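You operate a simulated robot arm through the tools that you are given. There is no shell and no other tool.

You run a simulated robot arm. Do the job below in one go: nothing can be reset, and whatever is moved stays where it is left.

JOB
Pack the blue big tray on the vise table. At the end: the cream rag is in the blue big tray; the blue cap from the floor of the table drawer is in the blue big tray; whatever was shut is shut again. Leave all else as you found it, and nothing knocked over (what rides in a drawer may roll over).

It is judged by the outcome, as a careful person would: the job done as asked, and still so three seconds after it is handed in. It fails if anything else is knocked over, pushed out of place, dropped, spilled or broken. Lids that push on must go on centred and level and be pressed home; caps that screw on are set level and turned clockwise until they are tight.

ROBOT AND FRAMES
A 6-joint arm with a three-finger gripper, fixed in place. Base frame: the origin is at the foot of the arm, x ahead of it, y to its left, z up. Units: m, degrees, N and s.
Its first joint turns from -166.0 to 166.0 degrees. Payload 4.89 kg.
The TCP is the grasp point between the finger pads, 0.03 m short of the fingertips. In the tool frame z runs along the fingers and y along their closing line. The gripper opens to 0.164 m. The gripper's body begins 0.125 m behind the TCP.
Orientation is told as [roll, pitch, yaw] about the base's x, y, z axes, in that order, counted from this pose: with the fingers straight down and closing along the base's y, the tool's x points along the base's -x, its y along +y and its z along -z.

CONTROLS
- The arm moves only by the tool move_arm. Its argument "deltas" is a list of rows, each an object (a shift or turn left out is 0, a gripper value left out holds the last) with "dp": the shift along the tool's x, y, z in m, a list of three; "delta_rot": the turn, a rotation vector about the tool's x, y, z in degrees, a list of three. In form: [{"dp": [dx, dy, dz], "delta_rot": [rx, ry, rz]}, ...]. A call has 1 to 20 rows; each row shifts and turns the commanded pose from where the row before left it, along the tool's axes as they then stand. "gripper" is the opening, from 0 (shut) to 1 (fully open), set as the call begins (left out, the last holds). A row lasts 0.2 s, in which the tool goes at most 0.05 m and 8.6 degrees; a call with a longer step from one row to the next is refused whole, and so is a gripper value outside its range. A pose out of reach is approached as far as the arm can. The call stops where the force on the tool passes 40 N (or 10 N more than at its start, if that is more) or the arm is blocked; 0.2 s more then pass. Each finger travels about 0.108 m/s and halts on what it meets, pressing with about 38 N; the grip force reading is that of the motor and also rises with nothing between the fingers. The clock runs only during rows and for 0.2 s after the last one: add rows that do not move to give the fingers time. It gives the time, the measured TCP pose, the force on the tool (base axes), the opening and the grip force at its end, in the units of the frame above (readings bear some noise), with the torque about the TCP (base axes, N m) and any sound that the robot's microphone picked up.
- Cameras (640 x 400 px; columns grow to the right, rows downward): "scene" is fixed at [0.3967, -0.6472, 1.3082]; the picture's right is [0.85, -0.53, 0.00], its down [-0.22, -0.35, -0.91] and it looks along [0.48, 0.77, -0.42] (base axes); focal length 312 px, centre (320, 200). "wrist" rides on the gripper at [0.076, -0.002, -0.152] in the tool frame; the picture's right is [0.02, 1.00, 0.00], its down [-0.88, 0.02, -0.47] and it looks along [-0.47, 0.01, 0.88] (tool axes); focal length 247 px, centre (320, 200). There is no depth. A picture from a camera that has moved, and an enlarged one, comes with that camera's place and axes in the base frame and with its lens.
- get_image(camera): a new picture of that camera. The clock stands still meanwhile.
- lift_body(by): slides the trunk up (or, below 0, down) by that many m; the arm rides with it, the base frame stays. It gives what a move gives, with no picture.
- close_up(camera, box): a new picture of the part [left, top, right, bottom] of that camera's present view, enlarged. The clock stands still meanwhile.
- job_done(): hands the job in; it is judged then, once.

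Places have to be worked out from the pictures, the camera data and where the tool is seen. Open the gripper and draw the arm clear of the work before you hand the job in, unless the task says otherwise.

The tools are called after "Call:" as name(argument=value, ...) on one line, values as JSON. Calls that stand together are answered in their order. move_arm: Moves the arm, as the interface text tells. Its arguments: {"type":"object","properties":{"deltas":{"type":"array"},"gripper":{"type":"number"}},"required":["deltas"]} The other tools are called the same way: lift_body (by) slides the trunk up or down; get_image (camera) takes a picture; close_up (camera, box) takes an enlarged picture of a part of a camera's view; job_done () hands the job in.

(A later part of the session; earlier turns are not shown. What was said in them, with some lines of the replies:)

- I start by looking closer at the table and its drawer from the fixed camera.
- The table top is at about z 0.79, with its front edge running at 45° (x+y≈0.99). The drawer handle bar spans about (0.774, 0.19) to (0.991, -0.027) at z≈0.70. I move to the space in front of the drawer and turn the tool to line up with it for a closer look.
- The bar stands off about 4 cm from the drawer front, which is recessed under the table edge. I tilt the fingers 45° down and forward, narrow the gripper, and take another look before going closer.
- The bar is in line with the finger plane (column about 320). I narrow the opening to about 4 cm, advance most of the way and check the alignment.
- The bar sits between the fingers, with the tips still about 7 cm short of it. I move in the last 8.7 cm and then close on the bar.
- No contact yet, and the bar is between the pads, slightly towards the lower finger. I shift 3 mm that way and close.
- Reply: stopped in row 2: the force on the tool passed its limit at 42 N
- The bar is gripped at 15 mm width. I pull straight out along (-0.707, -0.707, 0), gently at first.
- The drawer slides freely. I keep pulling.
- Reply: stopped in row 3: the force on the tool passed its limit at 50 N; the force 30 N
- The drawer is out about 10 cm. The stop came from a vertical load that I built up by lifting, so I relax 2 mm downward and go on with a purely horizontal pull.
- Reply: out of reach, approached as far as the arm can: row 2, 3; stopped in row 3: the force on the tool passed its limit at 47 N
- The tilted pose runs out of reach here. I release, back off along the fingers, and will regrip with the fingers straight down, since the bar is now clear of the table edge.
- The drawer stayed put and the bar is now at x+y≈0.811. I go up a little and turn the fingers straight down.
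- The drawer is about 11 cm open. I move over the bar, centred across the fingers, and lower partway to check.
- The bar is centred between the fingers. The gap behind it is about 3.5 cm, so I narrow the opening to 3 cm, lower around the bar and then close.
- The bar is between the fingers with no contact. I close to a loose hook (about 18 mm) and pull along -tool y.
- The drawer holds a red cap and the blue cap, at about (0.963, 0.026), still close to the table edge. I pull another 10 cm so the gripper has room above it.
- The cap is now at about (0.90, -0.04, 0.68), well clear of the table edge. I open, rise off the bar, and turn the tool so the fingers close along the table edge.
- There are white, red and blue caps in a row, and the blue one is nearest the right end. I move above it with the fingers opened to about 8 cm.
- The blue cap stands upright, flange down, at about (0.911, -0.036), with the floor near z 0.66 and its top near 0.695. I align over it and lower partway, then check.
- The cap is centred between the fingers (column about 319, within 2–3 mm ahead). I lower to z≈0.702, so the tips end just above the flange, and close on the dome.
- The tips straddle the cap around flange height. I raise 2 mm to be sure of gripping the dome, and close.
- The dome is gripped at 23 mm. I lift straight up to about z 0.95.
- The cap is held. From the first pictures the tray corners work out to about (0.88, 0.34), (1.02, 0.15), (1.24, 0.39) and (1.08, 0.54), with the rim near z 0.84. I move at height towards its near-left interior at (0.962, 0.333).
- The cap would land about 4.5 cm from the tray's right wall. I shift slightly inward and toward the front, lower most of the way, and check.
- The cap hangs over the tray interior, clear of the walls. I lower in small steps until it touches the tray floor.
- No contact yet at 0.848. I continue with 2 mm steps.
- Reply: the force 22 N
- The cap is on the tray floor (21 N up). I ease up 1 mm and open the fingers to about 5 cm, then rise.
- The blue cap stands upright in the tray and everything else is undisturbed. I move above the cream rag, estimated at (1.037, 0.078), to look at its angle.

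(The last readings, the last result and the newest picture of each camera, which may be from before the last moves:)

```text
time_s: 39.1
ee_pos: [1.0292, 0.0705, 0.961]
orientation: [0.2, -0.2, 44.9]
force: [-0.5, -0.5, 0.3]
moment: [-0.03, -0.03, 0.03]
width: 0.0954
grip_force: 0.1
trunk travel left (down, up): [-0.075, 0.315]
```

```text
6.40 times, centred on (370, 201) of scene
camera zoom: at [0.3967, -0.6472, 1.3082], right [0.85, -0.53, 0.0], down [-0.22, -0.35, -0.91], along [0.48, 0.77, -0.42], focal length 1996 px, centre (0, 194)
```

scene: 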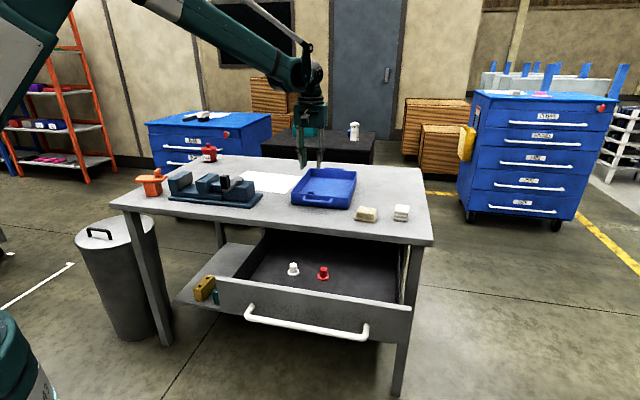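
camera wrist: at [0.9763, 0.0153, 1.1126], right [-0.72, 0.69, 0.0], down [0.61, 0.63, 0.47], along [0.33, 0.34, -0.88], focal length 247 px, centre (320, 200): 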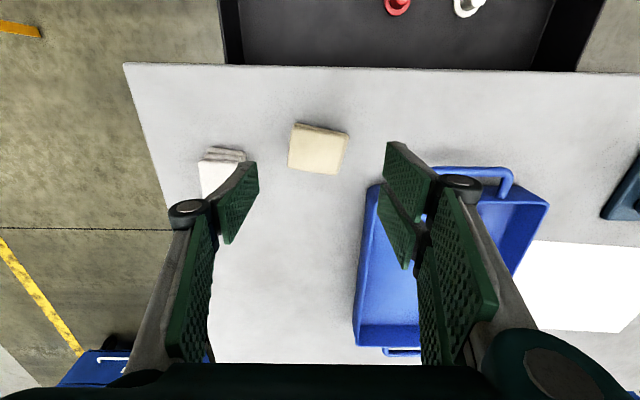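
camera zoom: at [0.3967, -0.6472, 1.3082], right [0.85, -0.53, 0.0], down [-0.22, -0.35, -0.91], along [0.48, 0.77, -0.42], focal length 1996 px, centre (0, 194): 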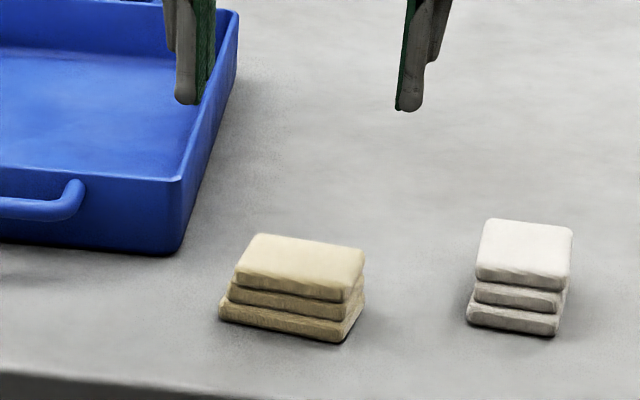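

The rag's top is about 66×49 mm, centred near (1.042, 0.078) with its long side turned about 9° from the finger line. I turn to match, trim the opening to about 84 mm to stay clear of the tray corner, and lower partway.

Call:
move_arm(deltas=[{"delta_rot": [0, 0, 4.7]}, {"delta_rot": [0, 0, 4.7]}, {"dp": [-0.013, -0.001, 0]}, {"dp": [0, 0, 0.03]}, {"dp": [0, 0, 0.03]}, {"dp": [0, 0, 0.02]}, {}], gripper=0.52)

Call:
get_image(camera="wrist")

Call:
close_up(camera="scene", box=[320, 150, 448, 230])

```text
time_s: 40.7
ee_pos: [1.0395, 0.0778, 0.8806]
orientation: [0.2, -0.1, 35.6]
force: [0.1, -0.3, -0.4]
moment: [0.02, 0.02, 0.01]
width: 0.0852
grip_force: 0.0
trunk travel left (down, up): [-0.075, 0.315]
```

```text
taken
camera wrist: at [0.9788, 0.031, 1.0333], right [-0.6, 0.8, 0.01], down [0.71, 0.53, 0.47], along [0.38, 0.29, -0.88], focal length 247 px, centre (320, 200)
```

wrist: 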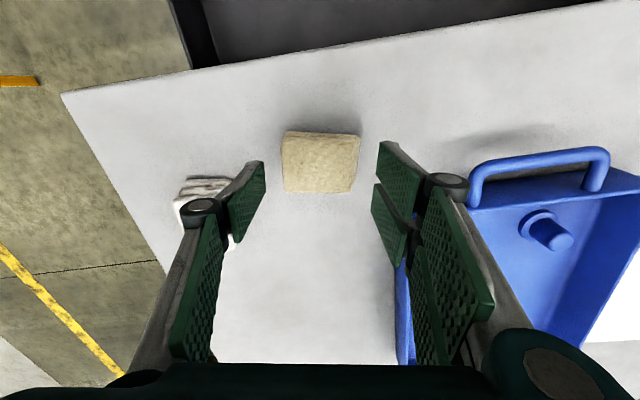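

```text
5.00 times, centred on (384, 190) of scene
camera zoom: at [0.3967, -0.6472, 1.3082], right [0.85, -0.53, 0.0], down [-0.22, -0.35, -0.91], along [0.48, 0.77, -0.42], focal length 1559 px, centre (0, 250)
```

zoom: 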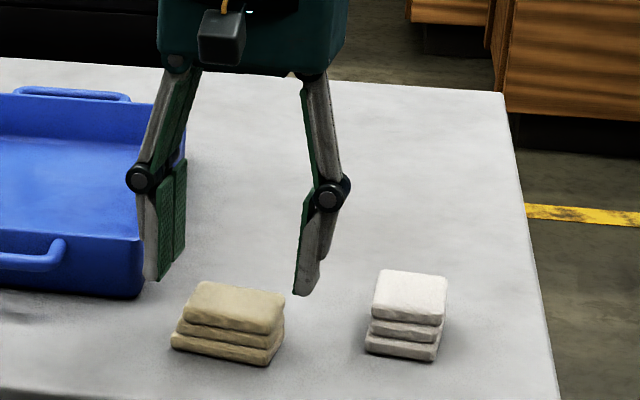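

The rag is centred and square between the fingers. I lower to z≈0.825, watching for contact.

Call:
move_arm(deltas=[{"dp": [-0.001, 0, 0.02]}, {"dp": [0, 0, 0.02]}, {"dp": [0, 0, 0.015]}, {}], gripper=0.52)

Call:
get_image(camera="wrist")

Call:
close_up(camera="scene", box=[320, 150, 448, 230])

```text
time_s: 41.7
ee_pos: [1.0397, 0.0783, 0.8265]
orientation: [0.2, 0.0, 35.5]
force: [0.7, -3.7, 22.6]
moment: [-1.76, -0.82, 0.06]
width: 0.0854
grip_force: 9.3
trunk travel left (down, up): [-0.075, 0.315]
```

```text
taken
camera wrist: at [0.9786, 0.0326, 0.9798], right [-0.6, 0.8, 0.0], down [0.71, 0.52, 0.47], along [0.38, 0.29, -0.88], focal length 247 px, centre (320, 200)
```

wrist: 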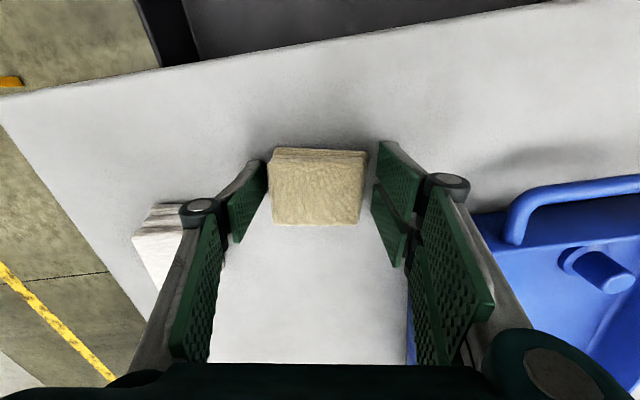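

```text
5.00 times, centred on (384, 190) of scene
camera zoom: at [0.3967, -0.6472, 1.3082], right [0.85, -0.53, 0.0], down [-0.22, -0.35, -0.91], along [0.48, 0.77, -0.42], focal length 1559 px, centre (0, 250)
```

zoom: 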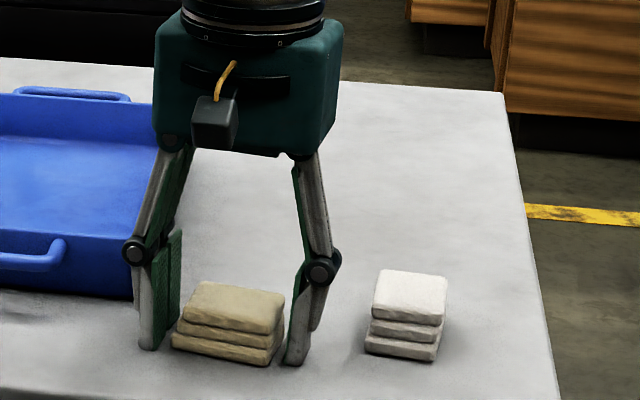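

There is 22 N upward on the right-hand finger, most likely its tip touching the table, so the top is nearer z 0.796. I raise 4 mm and recheck before closing.

Call:
move_arm(deltas=[{"dp": [0, 0, -0.004]}, {}], gripper=0.52)

Call:
close_up(camera="scene", box=[340, 180, 420, 230])

```text
time_s: 42.3
ee_pos: [1.0414, 0.0783, 0.8303]
orientation: [0.3, -0.1, 35.6]
force: [-0.3, -1.1, -0.3]
moment: [0.0, 0.03, -0.01]
width: 0.0851
grip_force: 0.0
trunk travel left (down, up): [-0.075, 0.315]
```

```text
8.00 times, centred on (380, 205) of scene
camera zoom: at [0.3967, -0.6472, 1.3082], right [0.85, -0.53, 0.0], down [-0.22, -0.35, -0.91], along [0.48, 0.77, -0.42], focal length 2495 px, centre (-160, 160)
```

zoom: 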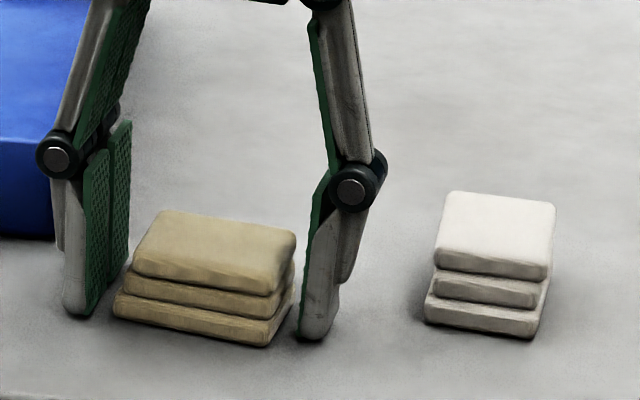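

The contact is gone and nothing else was touched. I close on the rag.

Call:
move_arm(deltas=[{}, {}, {}, {}], gripper=0.0)

Call:
close_up(camera="scene", box=[340, 180, 420, 230])

```text
time_s: 43.3
ee_pos: [1.039, 0.0772, 0.8299]
orientation: [0.3, 0.0, 35.6]
force: [0.2, -0.3, 0.6]
moment: [-0.03, -0.01, 0.0]
width: 0.0688
grip_force: 38.0
trunk travel left (down, up): [-0.075, 0.315]
```

```text
8.00 times, centred on (380, 205) of scene
camera zoom: at [0.3967, -0.6472, 1.3082], right [0.85, -0.53, 0.0], down [-0.22, -0.35, -0.91], along [0.48, 0.77, -0.42], focal length 2495 px, centre (-160, 160)
```

zoom: 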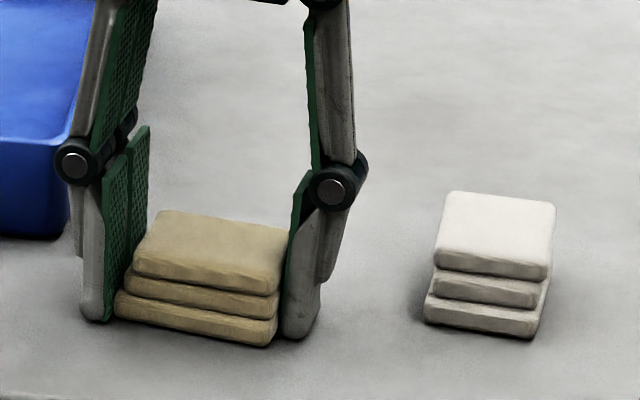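

The rag is gripped at 69 mm. I lift it well above the tray rim and turn back to align with the tray.

Call:
move_arm(deltas=[{"dp": [0, 0, -0.015]}, {"dp": [0, 0, -0.025]}, {"dp": [0, 0, -0.03]}, {"dp": [0, 0, -0.03]}, {"dp": [0, 0, -0.03]}, {"delta_rot": [0, 0, -4.7]}, {"delta_rot": [0, 0, -4.7]}, {}], gripper=0.0)

Call:
get_image(camera="scene")

```text
time_s: 45.1
ee_pos: [1.0412, 0.0769, 0.961]
orientation: [0.3, -0.1, 44.9]
force: [0.8, 0.1, -0.4]
moment: [0.01, -0.01, -0.01]
width: 0.0689
grip_force: 38.0
trunk travel left (down, up): [-0.075, 0.315]
```

```text
taken
```

scene: 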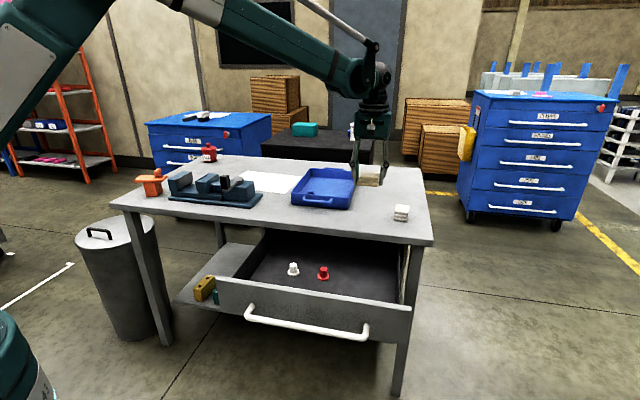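

The rag is in the gripper. I carry it over the tray to about (1.035, 0.292), behind and to the right of the cap.

Call:
move_arm(deltas=[{"dp": [-0.0249, 0.0258, 0]}, {"dp": [-0.0249, 0.0258, 0]}, {"dp": [-0.0249, 0.0258, 0]}, {"dp": [-0.0249, 0.0258, 0]}, {"dp": [-0.0249, 0.0258, 0]}, {"dp": [-0.0249, 0.0258, 0]}, {}], gripper=0.0)

Call:
get_image(camera="wrist")

Call:
close_up(camera="scene", box=[270, 130, 398, 210])

```text
time_s: 46.7
ee_pos: [1.0362, 0.2947, 0.9639]
orientation: [0.4, 0.0, 44.9]
force: [-0.1, -0.7, -1.4]
moment: [0.03, 0.02, 0.02]
width: 0.0687
grip_force: 37.6
trunk travel left (down, up): [-0.075, 0.315]
```

```text
taken
camera wrist: at [0.9841, 0.2402, 1.1163], right [-0.72, 0.69, 0.0], down [0.61, 0.63, 0.47], along [0.33, 0.35, -0.88], focal length 247 px, centre (320, 200)
```

wrist: 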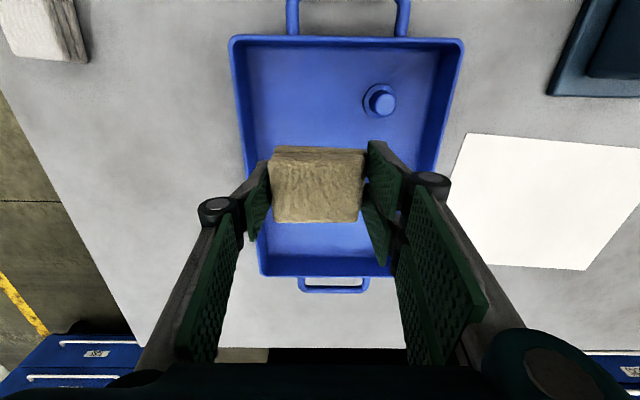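

```text
5.00 times, centred on (334, 170) of scene
camera zoom: at [0.3967, -0.6472, 1.3082], right [0.85, -0.53, 0.0], down [-0.22, -0.35, -0.91], along [0.48, 0.77, -0.42], focal length 1559 px, centre (250, 350)
```

zoom: 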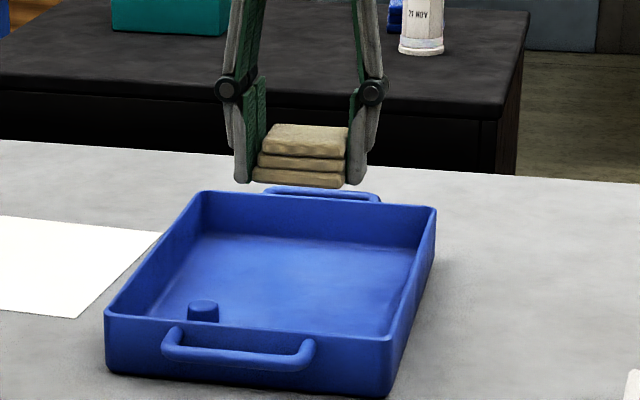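

The landing spot is about 2 cm clear of the left wall and well behind the cap. I lower in stages.

Call:
move_arm(deltas=[{"dp": [0, 0, 0.03]}, {"dp": [0, 0, 0.03]}, {"dp": [0, 0, 0.025]}, {"dp": [0, 0, 0.015]}, {}], gripper=0.0)

Call:
get_image(camera="wrist")

Call:
close_up(camera="scene", box=[270, 130, 398, 210])

```text
time_s: 47.9
ee_pos: [1.0362, 0.294, 0.8632]
orientation: [0.3, -0.2, 44.8]
force: [1.5, 0.2, -1.4]
moment: [0.02, -0.01, 0.0]
width: 0.069
grip_force: 37.7
trunk travel left (down, up): [-0.075, 0.315]
```

```text
taken
camera wrist: at [0.9835, 0.2394, 1.0152], right [-0.72, 0.69, 0.0], down [0.61, 0.63, 0.47], along [0.33, 0.34, -0.88], focal length 247 px, centre (320, 200)
```

wrist: 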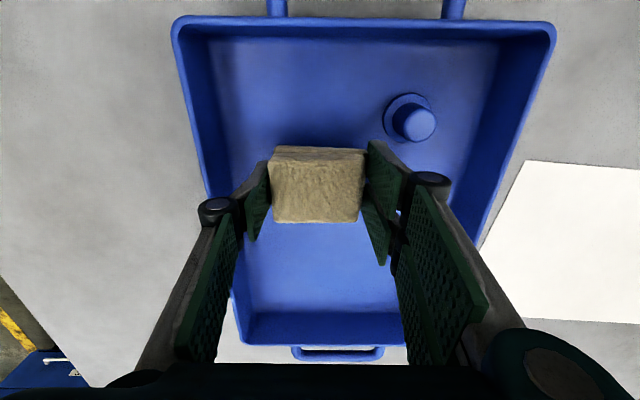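

```text
5.00 times, centred on (334, 170) of scene
camera zoom: at [0.3967, -0.6472, 1.3082], right [0.85, -0.53, 0.0], down [-0.22, -0.35, -0.91], along [0.48, 0.77, -0.42], focal length 1559 px, centre (250, 350)
```

zoom: 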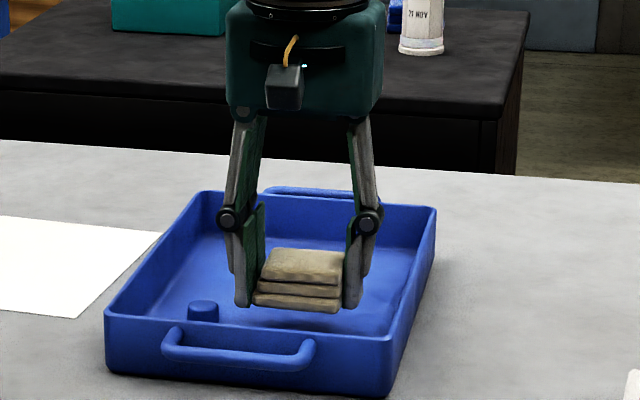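

The rag is inside the walls and about to land. I shift 5 mm away from the right-hand wall and lower in small steps until contact.

Call:
move_arm(deltas=[{"dp": [0, 0.005, 0.008]}, {"dp": [0, 0, 0.008]}, {"dp": [0, 0, 0.004]}, {"dp": [0, 0, 0.002]}, {"dp": [0, 0, 0.002]}, {}], gripper=0.0)

```text
time_s: 49.3
ee_pos: [1.033, 0.2973, 0.8381]
orientation: [0.3, -0.1, 44.8]
force: [0.5, -0.1, -0.9]
moment: [0.01, -0.03, -0.02]
width: 0.0688
grip_force: 38.3
trunk travel left (down, up): [-0.075, 0.315]
```

No contact yet at 0.838, so I continue in 2 mm steps.

Call:
move_arm(deltas=[{"dp": [0, 0, 0.002]}, {"dp": [0, 0, 0.002]}, {}], gripper=0.0)

Call:
close_up(camera="scene", box=[280, 150, 376, 210])

```text
time_s: 50.1
ee_pos: [1.0337, 0.2961, 0.8359]
orientation: [0.2, -0.1, 44.8]
force: [10.7, -1.2, 30.8]
moment: [-0.15, -0.21, 0.02]
width: 0.069
grip_force: 38.3
trunk travel left (down, up): [-0.075, 0.315]
```

```text
6.67 times, centred on (328, 180) of scene
camera zoom: at [0.3967, -0.6472, 1.3082], right [0.85, -0.53, 0.0], down [-0.22, -0.35, -0.91], along [0.48, 0.77, -0.42], focal length 2079 px, centre (267, 333)
```

zoom: 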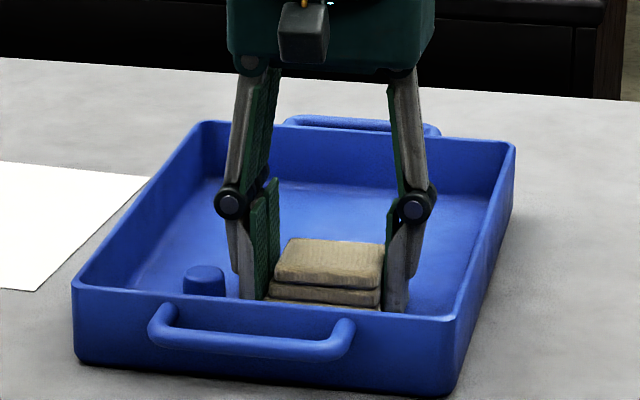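

The rag is on the tray floor (31 N). I ease up 2 mm, open to about 83 mm and rise straight out.

Call:
move_arm(deltas=[{"dp": [0, 0, -0.002]}, {}], gripper=0.0)

Call:
move_arm(deltas=[{}, {}, {"dp": [0, 0, -0.01]}, {"dp": [0, 0, -0.03]}, {"dp": [0, 0, -0.04]}, {"dp": [0, 0, -0.04]}, {"dp": [0, 0, -0.03]}, {}], gripper=0.5)

Call:
get_image(camera="wrist")

Call:
get_image(camera="scene")

```text
time_s: 50.7
ee_pos: [1.0326, 0.2964, 0.8357]
orientation: [0.3, -0.1, 44.9]
force: [1.5, -4.1, 7.4]
moment: [-0.19, -0.15, -0.04]
width: 0.0687
grip_force: 38.2
trunk travel left (down, up): [-0.075, 0.315]
```

```text
time_s: 52.5
ee_pos: [1.0326, 0.2967, 0.984]
orientation: [0.3, -0.1, 45.0]
force: [-0.8, -0.2, 1.5]
moment: [-0.01, 0.02, 0.03]
width: 0.0822
grip_force: 0.0
trunk travel left (down, up): [-0.075, 0.315]
```

```text
taken
camera wrist: at [0.9799, 0.2415, 1.1356], right [-0.72, 0.69, 0.0], down [0.61, 0.63, 0.47], along [0.33, 0.34, -0.88], focal length 247 px, centre (320, 200)
```

wrist: 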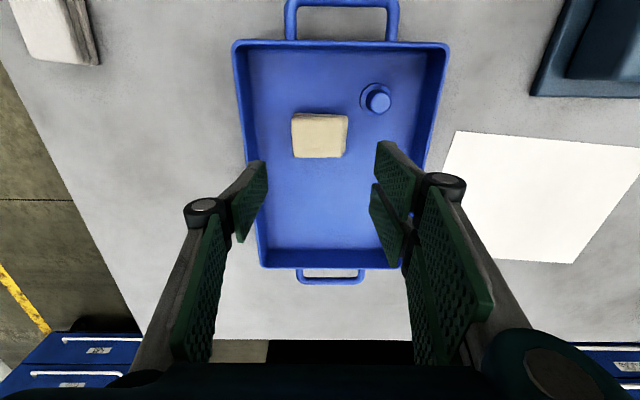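

```text
taken
```

scene: 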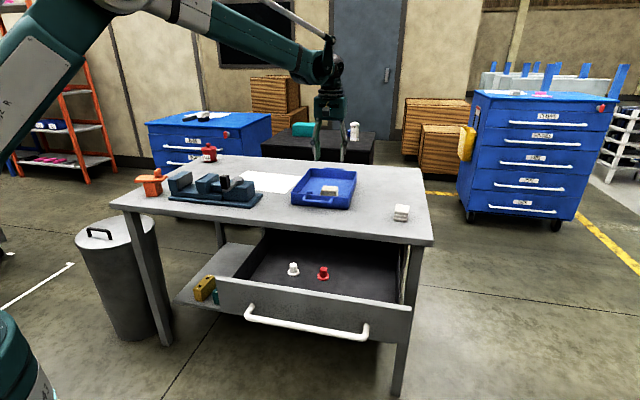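

The rag and cap are both in the tray. Next I close the drawer. I fly back over it to the space in front of the handle, keeping this orientation so that both fingers can push the bar.

Call:
move_arm(deltas=[{"dp": [0.044, -0.0032, 0]}, {"dp": [0.044, -0.0032, 0]}, {"dp": [0.044, -0.0032, 0]}, {"dp": [0.044, -0.0032, 0]}, {"dp": [0.044, -0.0032, 0]}, {"dp": [0.044, -0.0032, 0]}, {"dp": [0.044, -0.0032, 0]}, {"dp": [0.044, -0.0032, 0]}, {"dp": [0.044, -0.0032, 0]}, {"dp": [0.044, -0.0032, 0]}, {"dp": [0.044, -0.0032, 0]}, {"dp": [0.044, -0.0032, 0]}, {"dp": [0.044, -0.0032, 0]}, {"dp": [0.044, -0.0032, 0]}, {}], gripper=0.5)

Call:
get_image(camera="wrist")

Call:
get_image(camera="scene")

```text
time_s: 55.7
ee_pos: [0.627, -0.1693, 0.984]
orientation: [0.4, -0.1, 44.9]
force: [0.5, 0.6, -0.1]
moment: [-0.06, 0.02, 0.0]
width: 0.0822
grip_force: 0.1
trunk travel left (down, up): [-0.075, 0.315]
```

```text
taken
camera wrist: at [0.5739, -0.2249, 1.1356], right [-0.72, 0.69, 0.0], down [0.61, 0.63, 0.47], along [0.33, 0.34, -0.88], focal length 247 px, centre (320, 200)
```

wrist: 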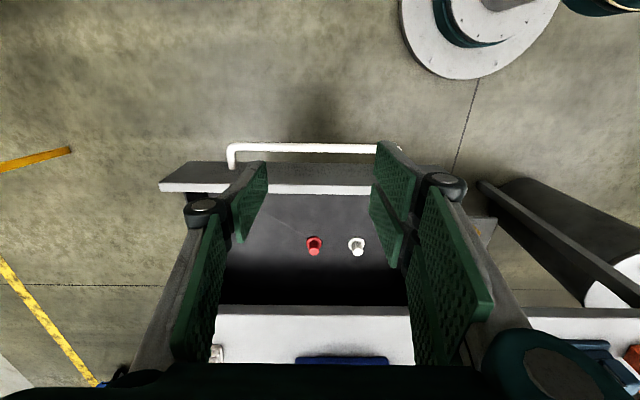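

```text
taken
```

scene: 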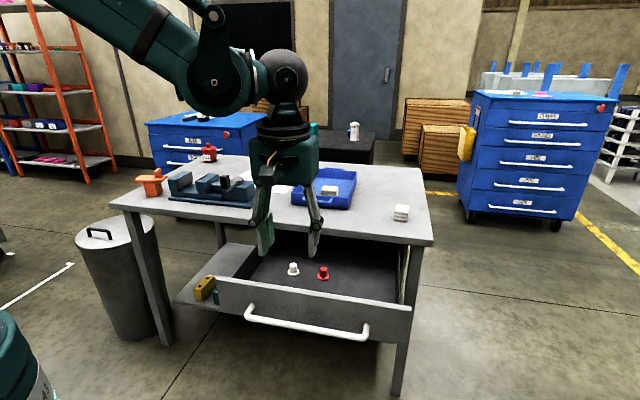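

The bar is about 5 cm ahead of the TCP and its centre is 1 cm to the side. I centre on it and lower in front of the bar.

Call:
move_arm(deltas=[{"dp": [0, -0.01, 0.03]}, {"dp": [0, 0, 0.04]}, {"dp": [0, 0, 0.04]}, {"dp": [0, 0, 0.04]}, {"dp": [0, 0, 0.04]}, {"dp": [0, 0, 0.04]}, {"dp": [0, 0, 0.035]}, {"dp": [0, 0, 0.02]}, {}], gripper=0.5)

Call:
get_image(camera="wrist")

Call:
get_image(camera="scene")

```text
time_s: 57.7
ee_pos: [0.6334, -0.1755, 0.7003]
orientation: [0.3, -0.1, 45.0]
force: [0.3, 0.6, 0.4]
moment: [0.0, 0.01, -0.03]
width: 0.082
grip_force: 0.0
trunk travel left (down, up): [-0.075, 0.315]
```

```text
taken
camera wrist: at [0.582, -0.2302, 0.8518], right [-0.72, 0.69, 0.0], down [0.61, 0.63, 0.47], along [0.33, 0.34, -0.88], focal length 247 px, centre (320, 200)
```

wrist: 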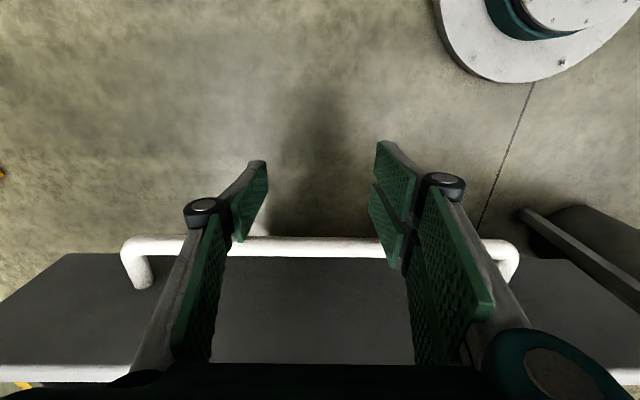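

```text
taken
```

scene: 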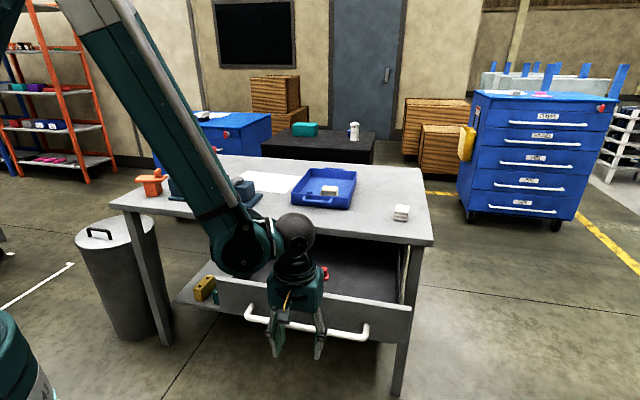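

The fingers are in front of the bar with no contact. I push along the drawer axis slowly so the remaining caps stay put.

Call:
move_arm(deltas=[{"dp": [-0.01, 0, 0]}, {"dp": [-0.01, 0, 0]}, {"dp": [-0.008, 0, 0]}, {"dp": [-0.006, 0, 0]}, {"dp": [-0.008, 0, 0]}, {"dp": [-0.01, 0, 0]}, {"dp": [-0.012, 0, 0]}, {"dp": [-0.014, 0, 0]}, {"dp": [-0.014, 0, 0]}, {"dp": [-0.014, 0, 0]}, {"dp": [-0.014, 0, 0]}, {"dp": [-0.014, 0, 0]}], gripper=0.5)

Call:
get_image(camera="wrist")

Call:
get_image(camera="scene")

```text
time_s: 60.3
ee_pos: [0.729, -0.0804, 0.6995]
orientation: [0.4, -0.1, 44.9]
force: [0.3, -0.1, 0.0]
moment: [0.03, -0.08, 0.01]
width: 0.0822
grip_force: 0.1
trunk travel left (down, up): [-0.075, 0.315]
```

```text
taken
camera wrist: at [0.6768, -0.1363, 0.8519], right [-0.72, 0.69, 0.0], down [0.61, 0.63, 0.47], along [0.33, 0.35, -0.88], focal length 247 px, centre (320, 200)
```

wrist: 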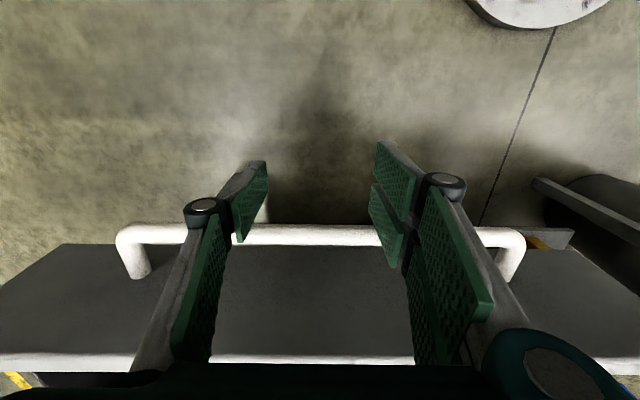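

```text
taken
```

scene: 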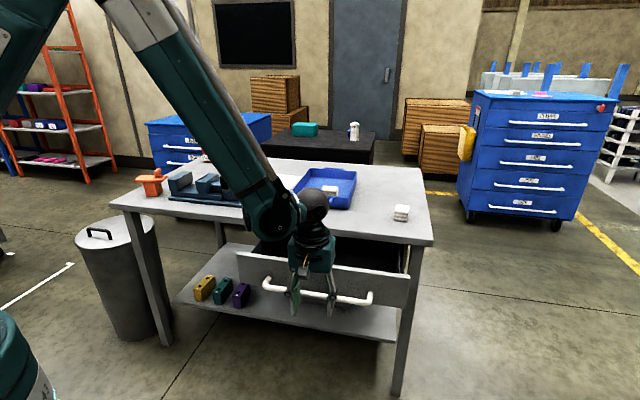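

The drawer is sliding in evenly. I continue the push.

Call:
move_arm(deltas=[{"dp": [-0.012, 0, 0]}, {"dp": [-0.014, 0, 0]}, {"dp": [-0.014, 0, 0]}, {"dp": [-0.014, 0, 0]}, {"dp": [-0.014, 0, 0]}, {"dp": [-0.014, 0, 0]}, {"dp": [-0.014, 0, 0]}, {"dp": [-0.014, 0, 0]}, {"dp": [-0.014, 0, 0]}, {"dp": [-0.014, 0, 0]}, {"dp": [-0.012, 0, 0]}, {"dp": [-0.01, 0, 0]}, {"dp": [-0.008, 0, 0]}], gripper=0.5)

Call:
get_image(camera="wrist")

Call:
get_image(camera="scene")

```text
time_s: 63.1
ee_pos: [0.8489, 0.0357, 0.7001]
orientation: [0.2, -0.1, 45.0]
force: [0.0, -0.5, 0.0]
moment: [0.02, 0.0, 0.0]
width: 0.0823
grip_force: 0.0
trunk travel left (down, up): [-0.075, 0.315]
```

```text
taken
camera wrist: at [0.7959, -0.0183, 0.8528], right [-0.72, 0.69, 0.0], down [0.61, 0.63, 0.47], along [0.33, 0.35, -0.88], focal length 247 px, centre (320, 200)
```

wrist: 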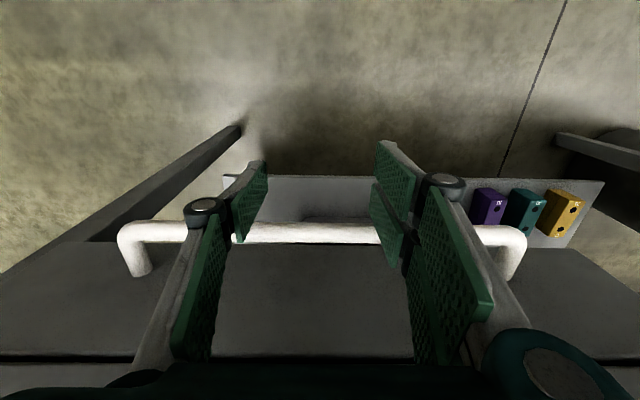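

```text
taken
```

scene: 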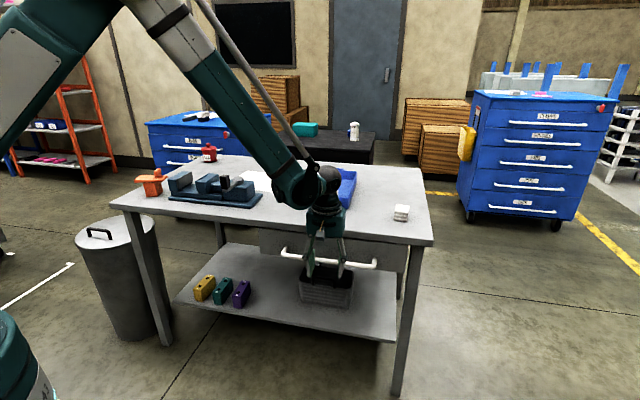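

About 4 cm remains. I finish with small steps until the drawer seats.

Call:
move_arm(deltas=[{"dp": [-0.008, 0, 0]}, {"dp": [-0.007, 0, 0]}, {"dp": [-0.006, 0, 0]}, {"dp": [-0.005, 0, 0]}, {"dp": [-0.004, 0, 0]}, {"dp": [-0.003, 0, 0]}, {"dp": [-0.003, 0, 0]}], gripper=0.5)

Call:
get_image(camera="wrist")

Call:
close_up(camera="scene", box=[250, 200, 442, 320])

```text
time_s: 63.9
ee_pos: [0.8599, 0.0465, 0.6987]
orientation: [0.2, 0.3, 44.8]
force: [-7.2, -5.3, 0.4]
moment: [0.01, 0.08, 0.48]
width: 0.0826
grip_force: 0.7
trunk travel left (down, up): [-0.075, 0.315]
stopped in row 3: the force on the tool passed its limit at 52 N (the readings are from after the stop); the commanded pose is now the measured one
```

```text
taken
camera wrist: at [0.8073, -0.0078, 0.8521], right [-0.72, 0.69, 0.01], down [0.61, 0.63, 0.47], along [0.32, 0.34, -0.88], focal length 247 px, centre (320, 200)
```

wrist: 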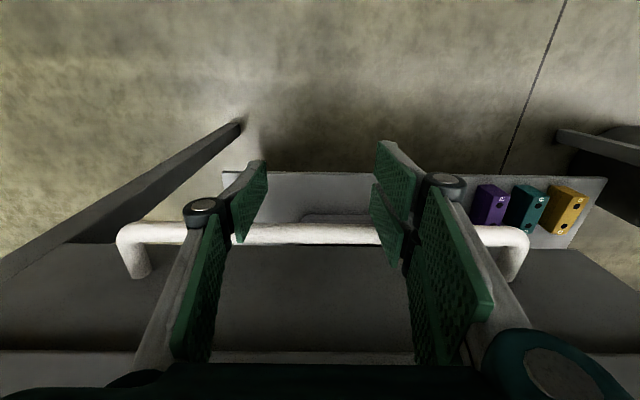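

```text
3.33 times, centred on (346, 260) of scene
camera zoom: at [0.3967, -0.6472, 1.3082], right [0.85, -0.53, 0.0], down [-0.22, -0.35, -0.91], along [0.48, 0.77, -0.42], focal length 1040 px, centre (233, 0)
```

zoom: 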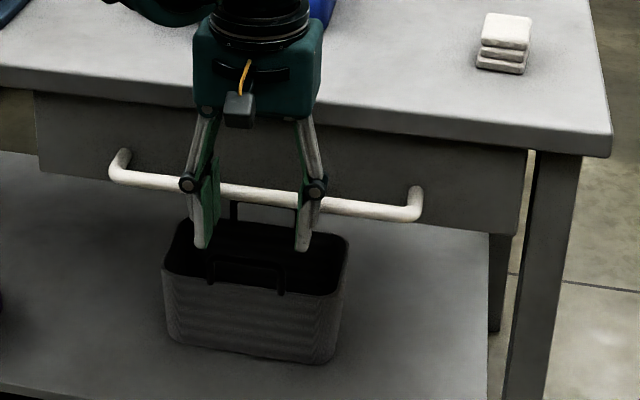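

The push stopped against a hard resistance. I compare with the same close-up I took at the start to see whether the drawer is fully home.

Call:
close_up(camera="scene", box=[260, 150, 440, 262])

```text
3.56 times, centred on (350, 206) of scene
camera zoom: at [0.3967, -0.6472, 1.3082], right [0.85, -0.53, 0.0], down [-0.22, -0.35, -0.91], along [0.48, 0.77, -0.42], focal length 1109 px, centre (213, 179)
```

zoom: 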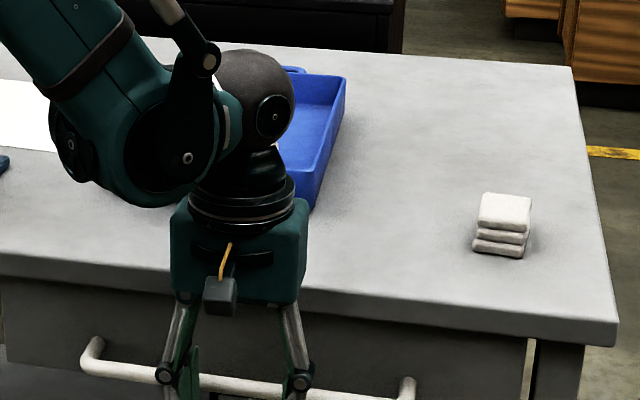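

The handle looks to be at its original pixels. I back the fingers off the bar and raise clear for an unobstructed comparison.

Call:
move_arm(deltas=[{"dp": [0.02, 0, 0]}, {"dp": [0.03, 0, 0]}, {"dp": [0.04, 0, 0]}, {"dp": [0.04, 0, 0]}, {"dp": [0, 0.03, -0.03]}, {"dp": [0, 0.03, -0.04]}, {"dp": [0, 0.03, -0.04]}, {"dp": [0, 0.03, -0.04]}, {"dp": [0, 0.03, -0.04]}, {"dp": [0, 0.03, -0.04]}, {"dp": [0, 0.03, -0.04]}, {}], gripper=0.5)

Call:
close_up(camera="scene", box=[260, 150, 440, 262])

Call:
get_image(camera="wrist")

Call:
get_image(camera="scene")

```text
time_s: 66.5
ee_pos: [0.624, 0.1046, 0.971]
orientation: [0.4, 0.3, 44.9]
force: [0.2, 0.2, 0.2]
moment: [0.02, -0.01, -0.01]
width: 0.082
grip_force: 0.1
trunk travel left (down, up): [-0.075, 0.315]
```

```text
3.56 times, centred on (350, 206) of scene
camera zoom: at [0.3967, -0.6472, 1.3082], right [0.85, -0.53, 0.0], down [-0.22, -0.35, -0.91], along [0.48, 0.77, -0.42], focal length 1109 px, centre (213, 179)
```

zoom: 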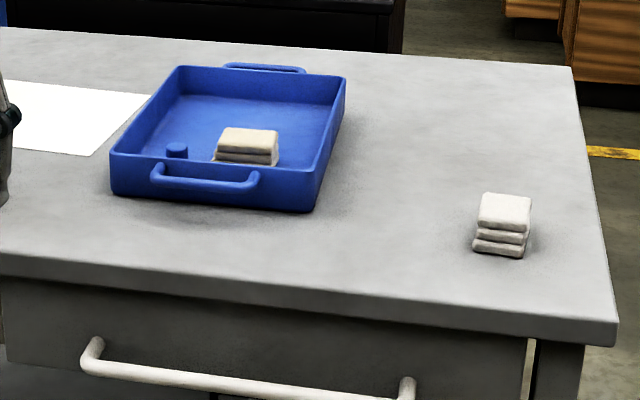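

```text
taken
camera wrist: at [0.5711, 0.0502, 1.1241], right [-0.72, 0.69, 0.01], down [0.61, 0.63, 0.47], along [0.32, 0.34, -0.88], focal length 247 px, centre (320, 200)
```

wrist: 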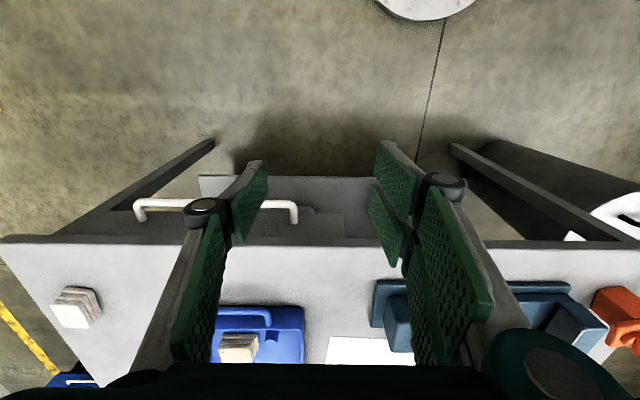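

```text
taken
```

scene: 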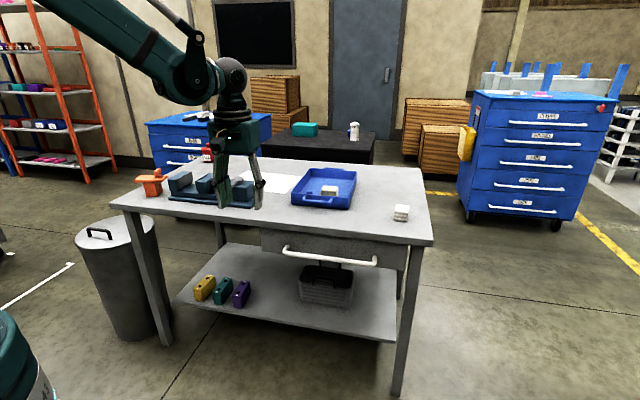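

The close-up now matches the starting one: the drawer front and handle are at the same pixels, the tray hasn't moved, and the rag and blue cap sit inside it. Everything else I can see is where it was at the start. The gripper is open and clear in front of the table, so I hand the job in.

Call:
job_done()

```text
The job is handed in.
```

The job is handed in. The cream rag and the blue cap are both in the blue big tray, and the table drawer is shut again.

- **Cap:** I took it from the drawer floor and set it upright on the tray floor. The red and white caps stayed in the drawer and were still standing the last time I saw them, partway through closing it.
- **Rag:** I set it down behind the cap, clear of the tray walls.
- **Drawer:** I pushed it in until it stopped. In the last close-up its front and handle are where they were at the start.
- **Everything else:** The tray and the white rag are unmoved, and nothing looks knocked over. While I was gripping the rag, one finger pressed briefly on something, most likely the table top, so I raised it before closing.

The gripper is open and the arm is clear, in front of the table.
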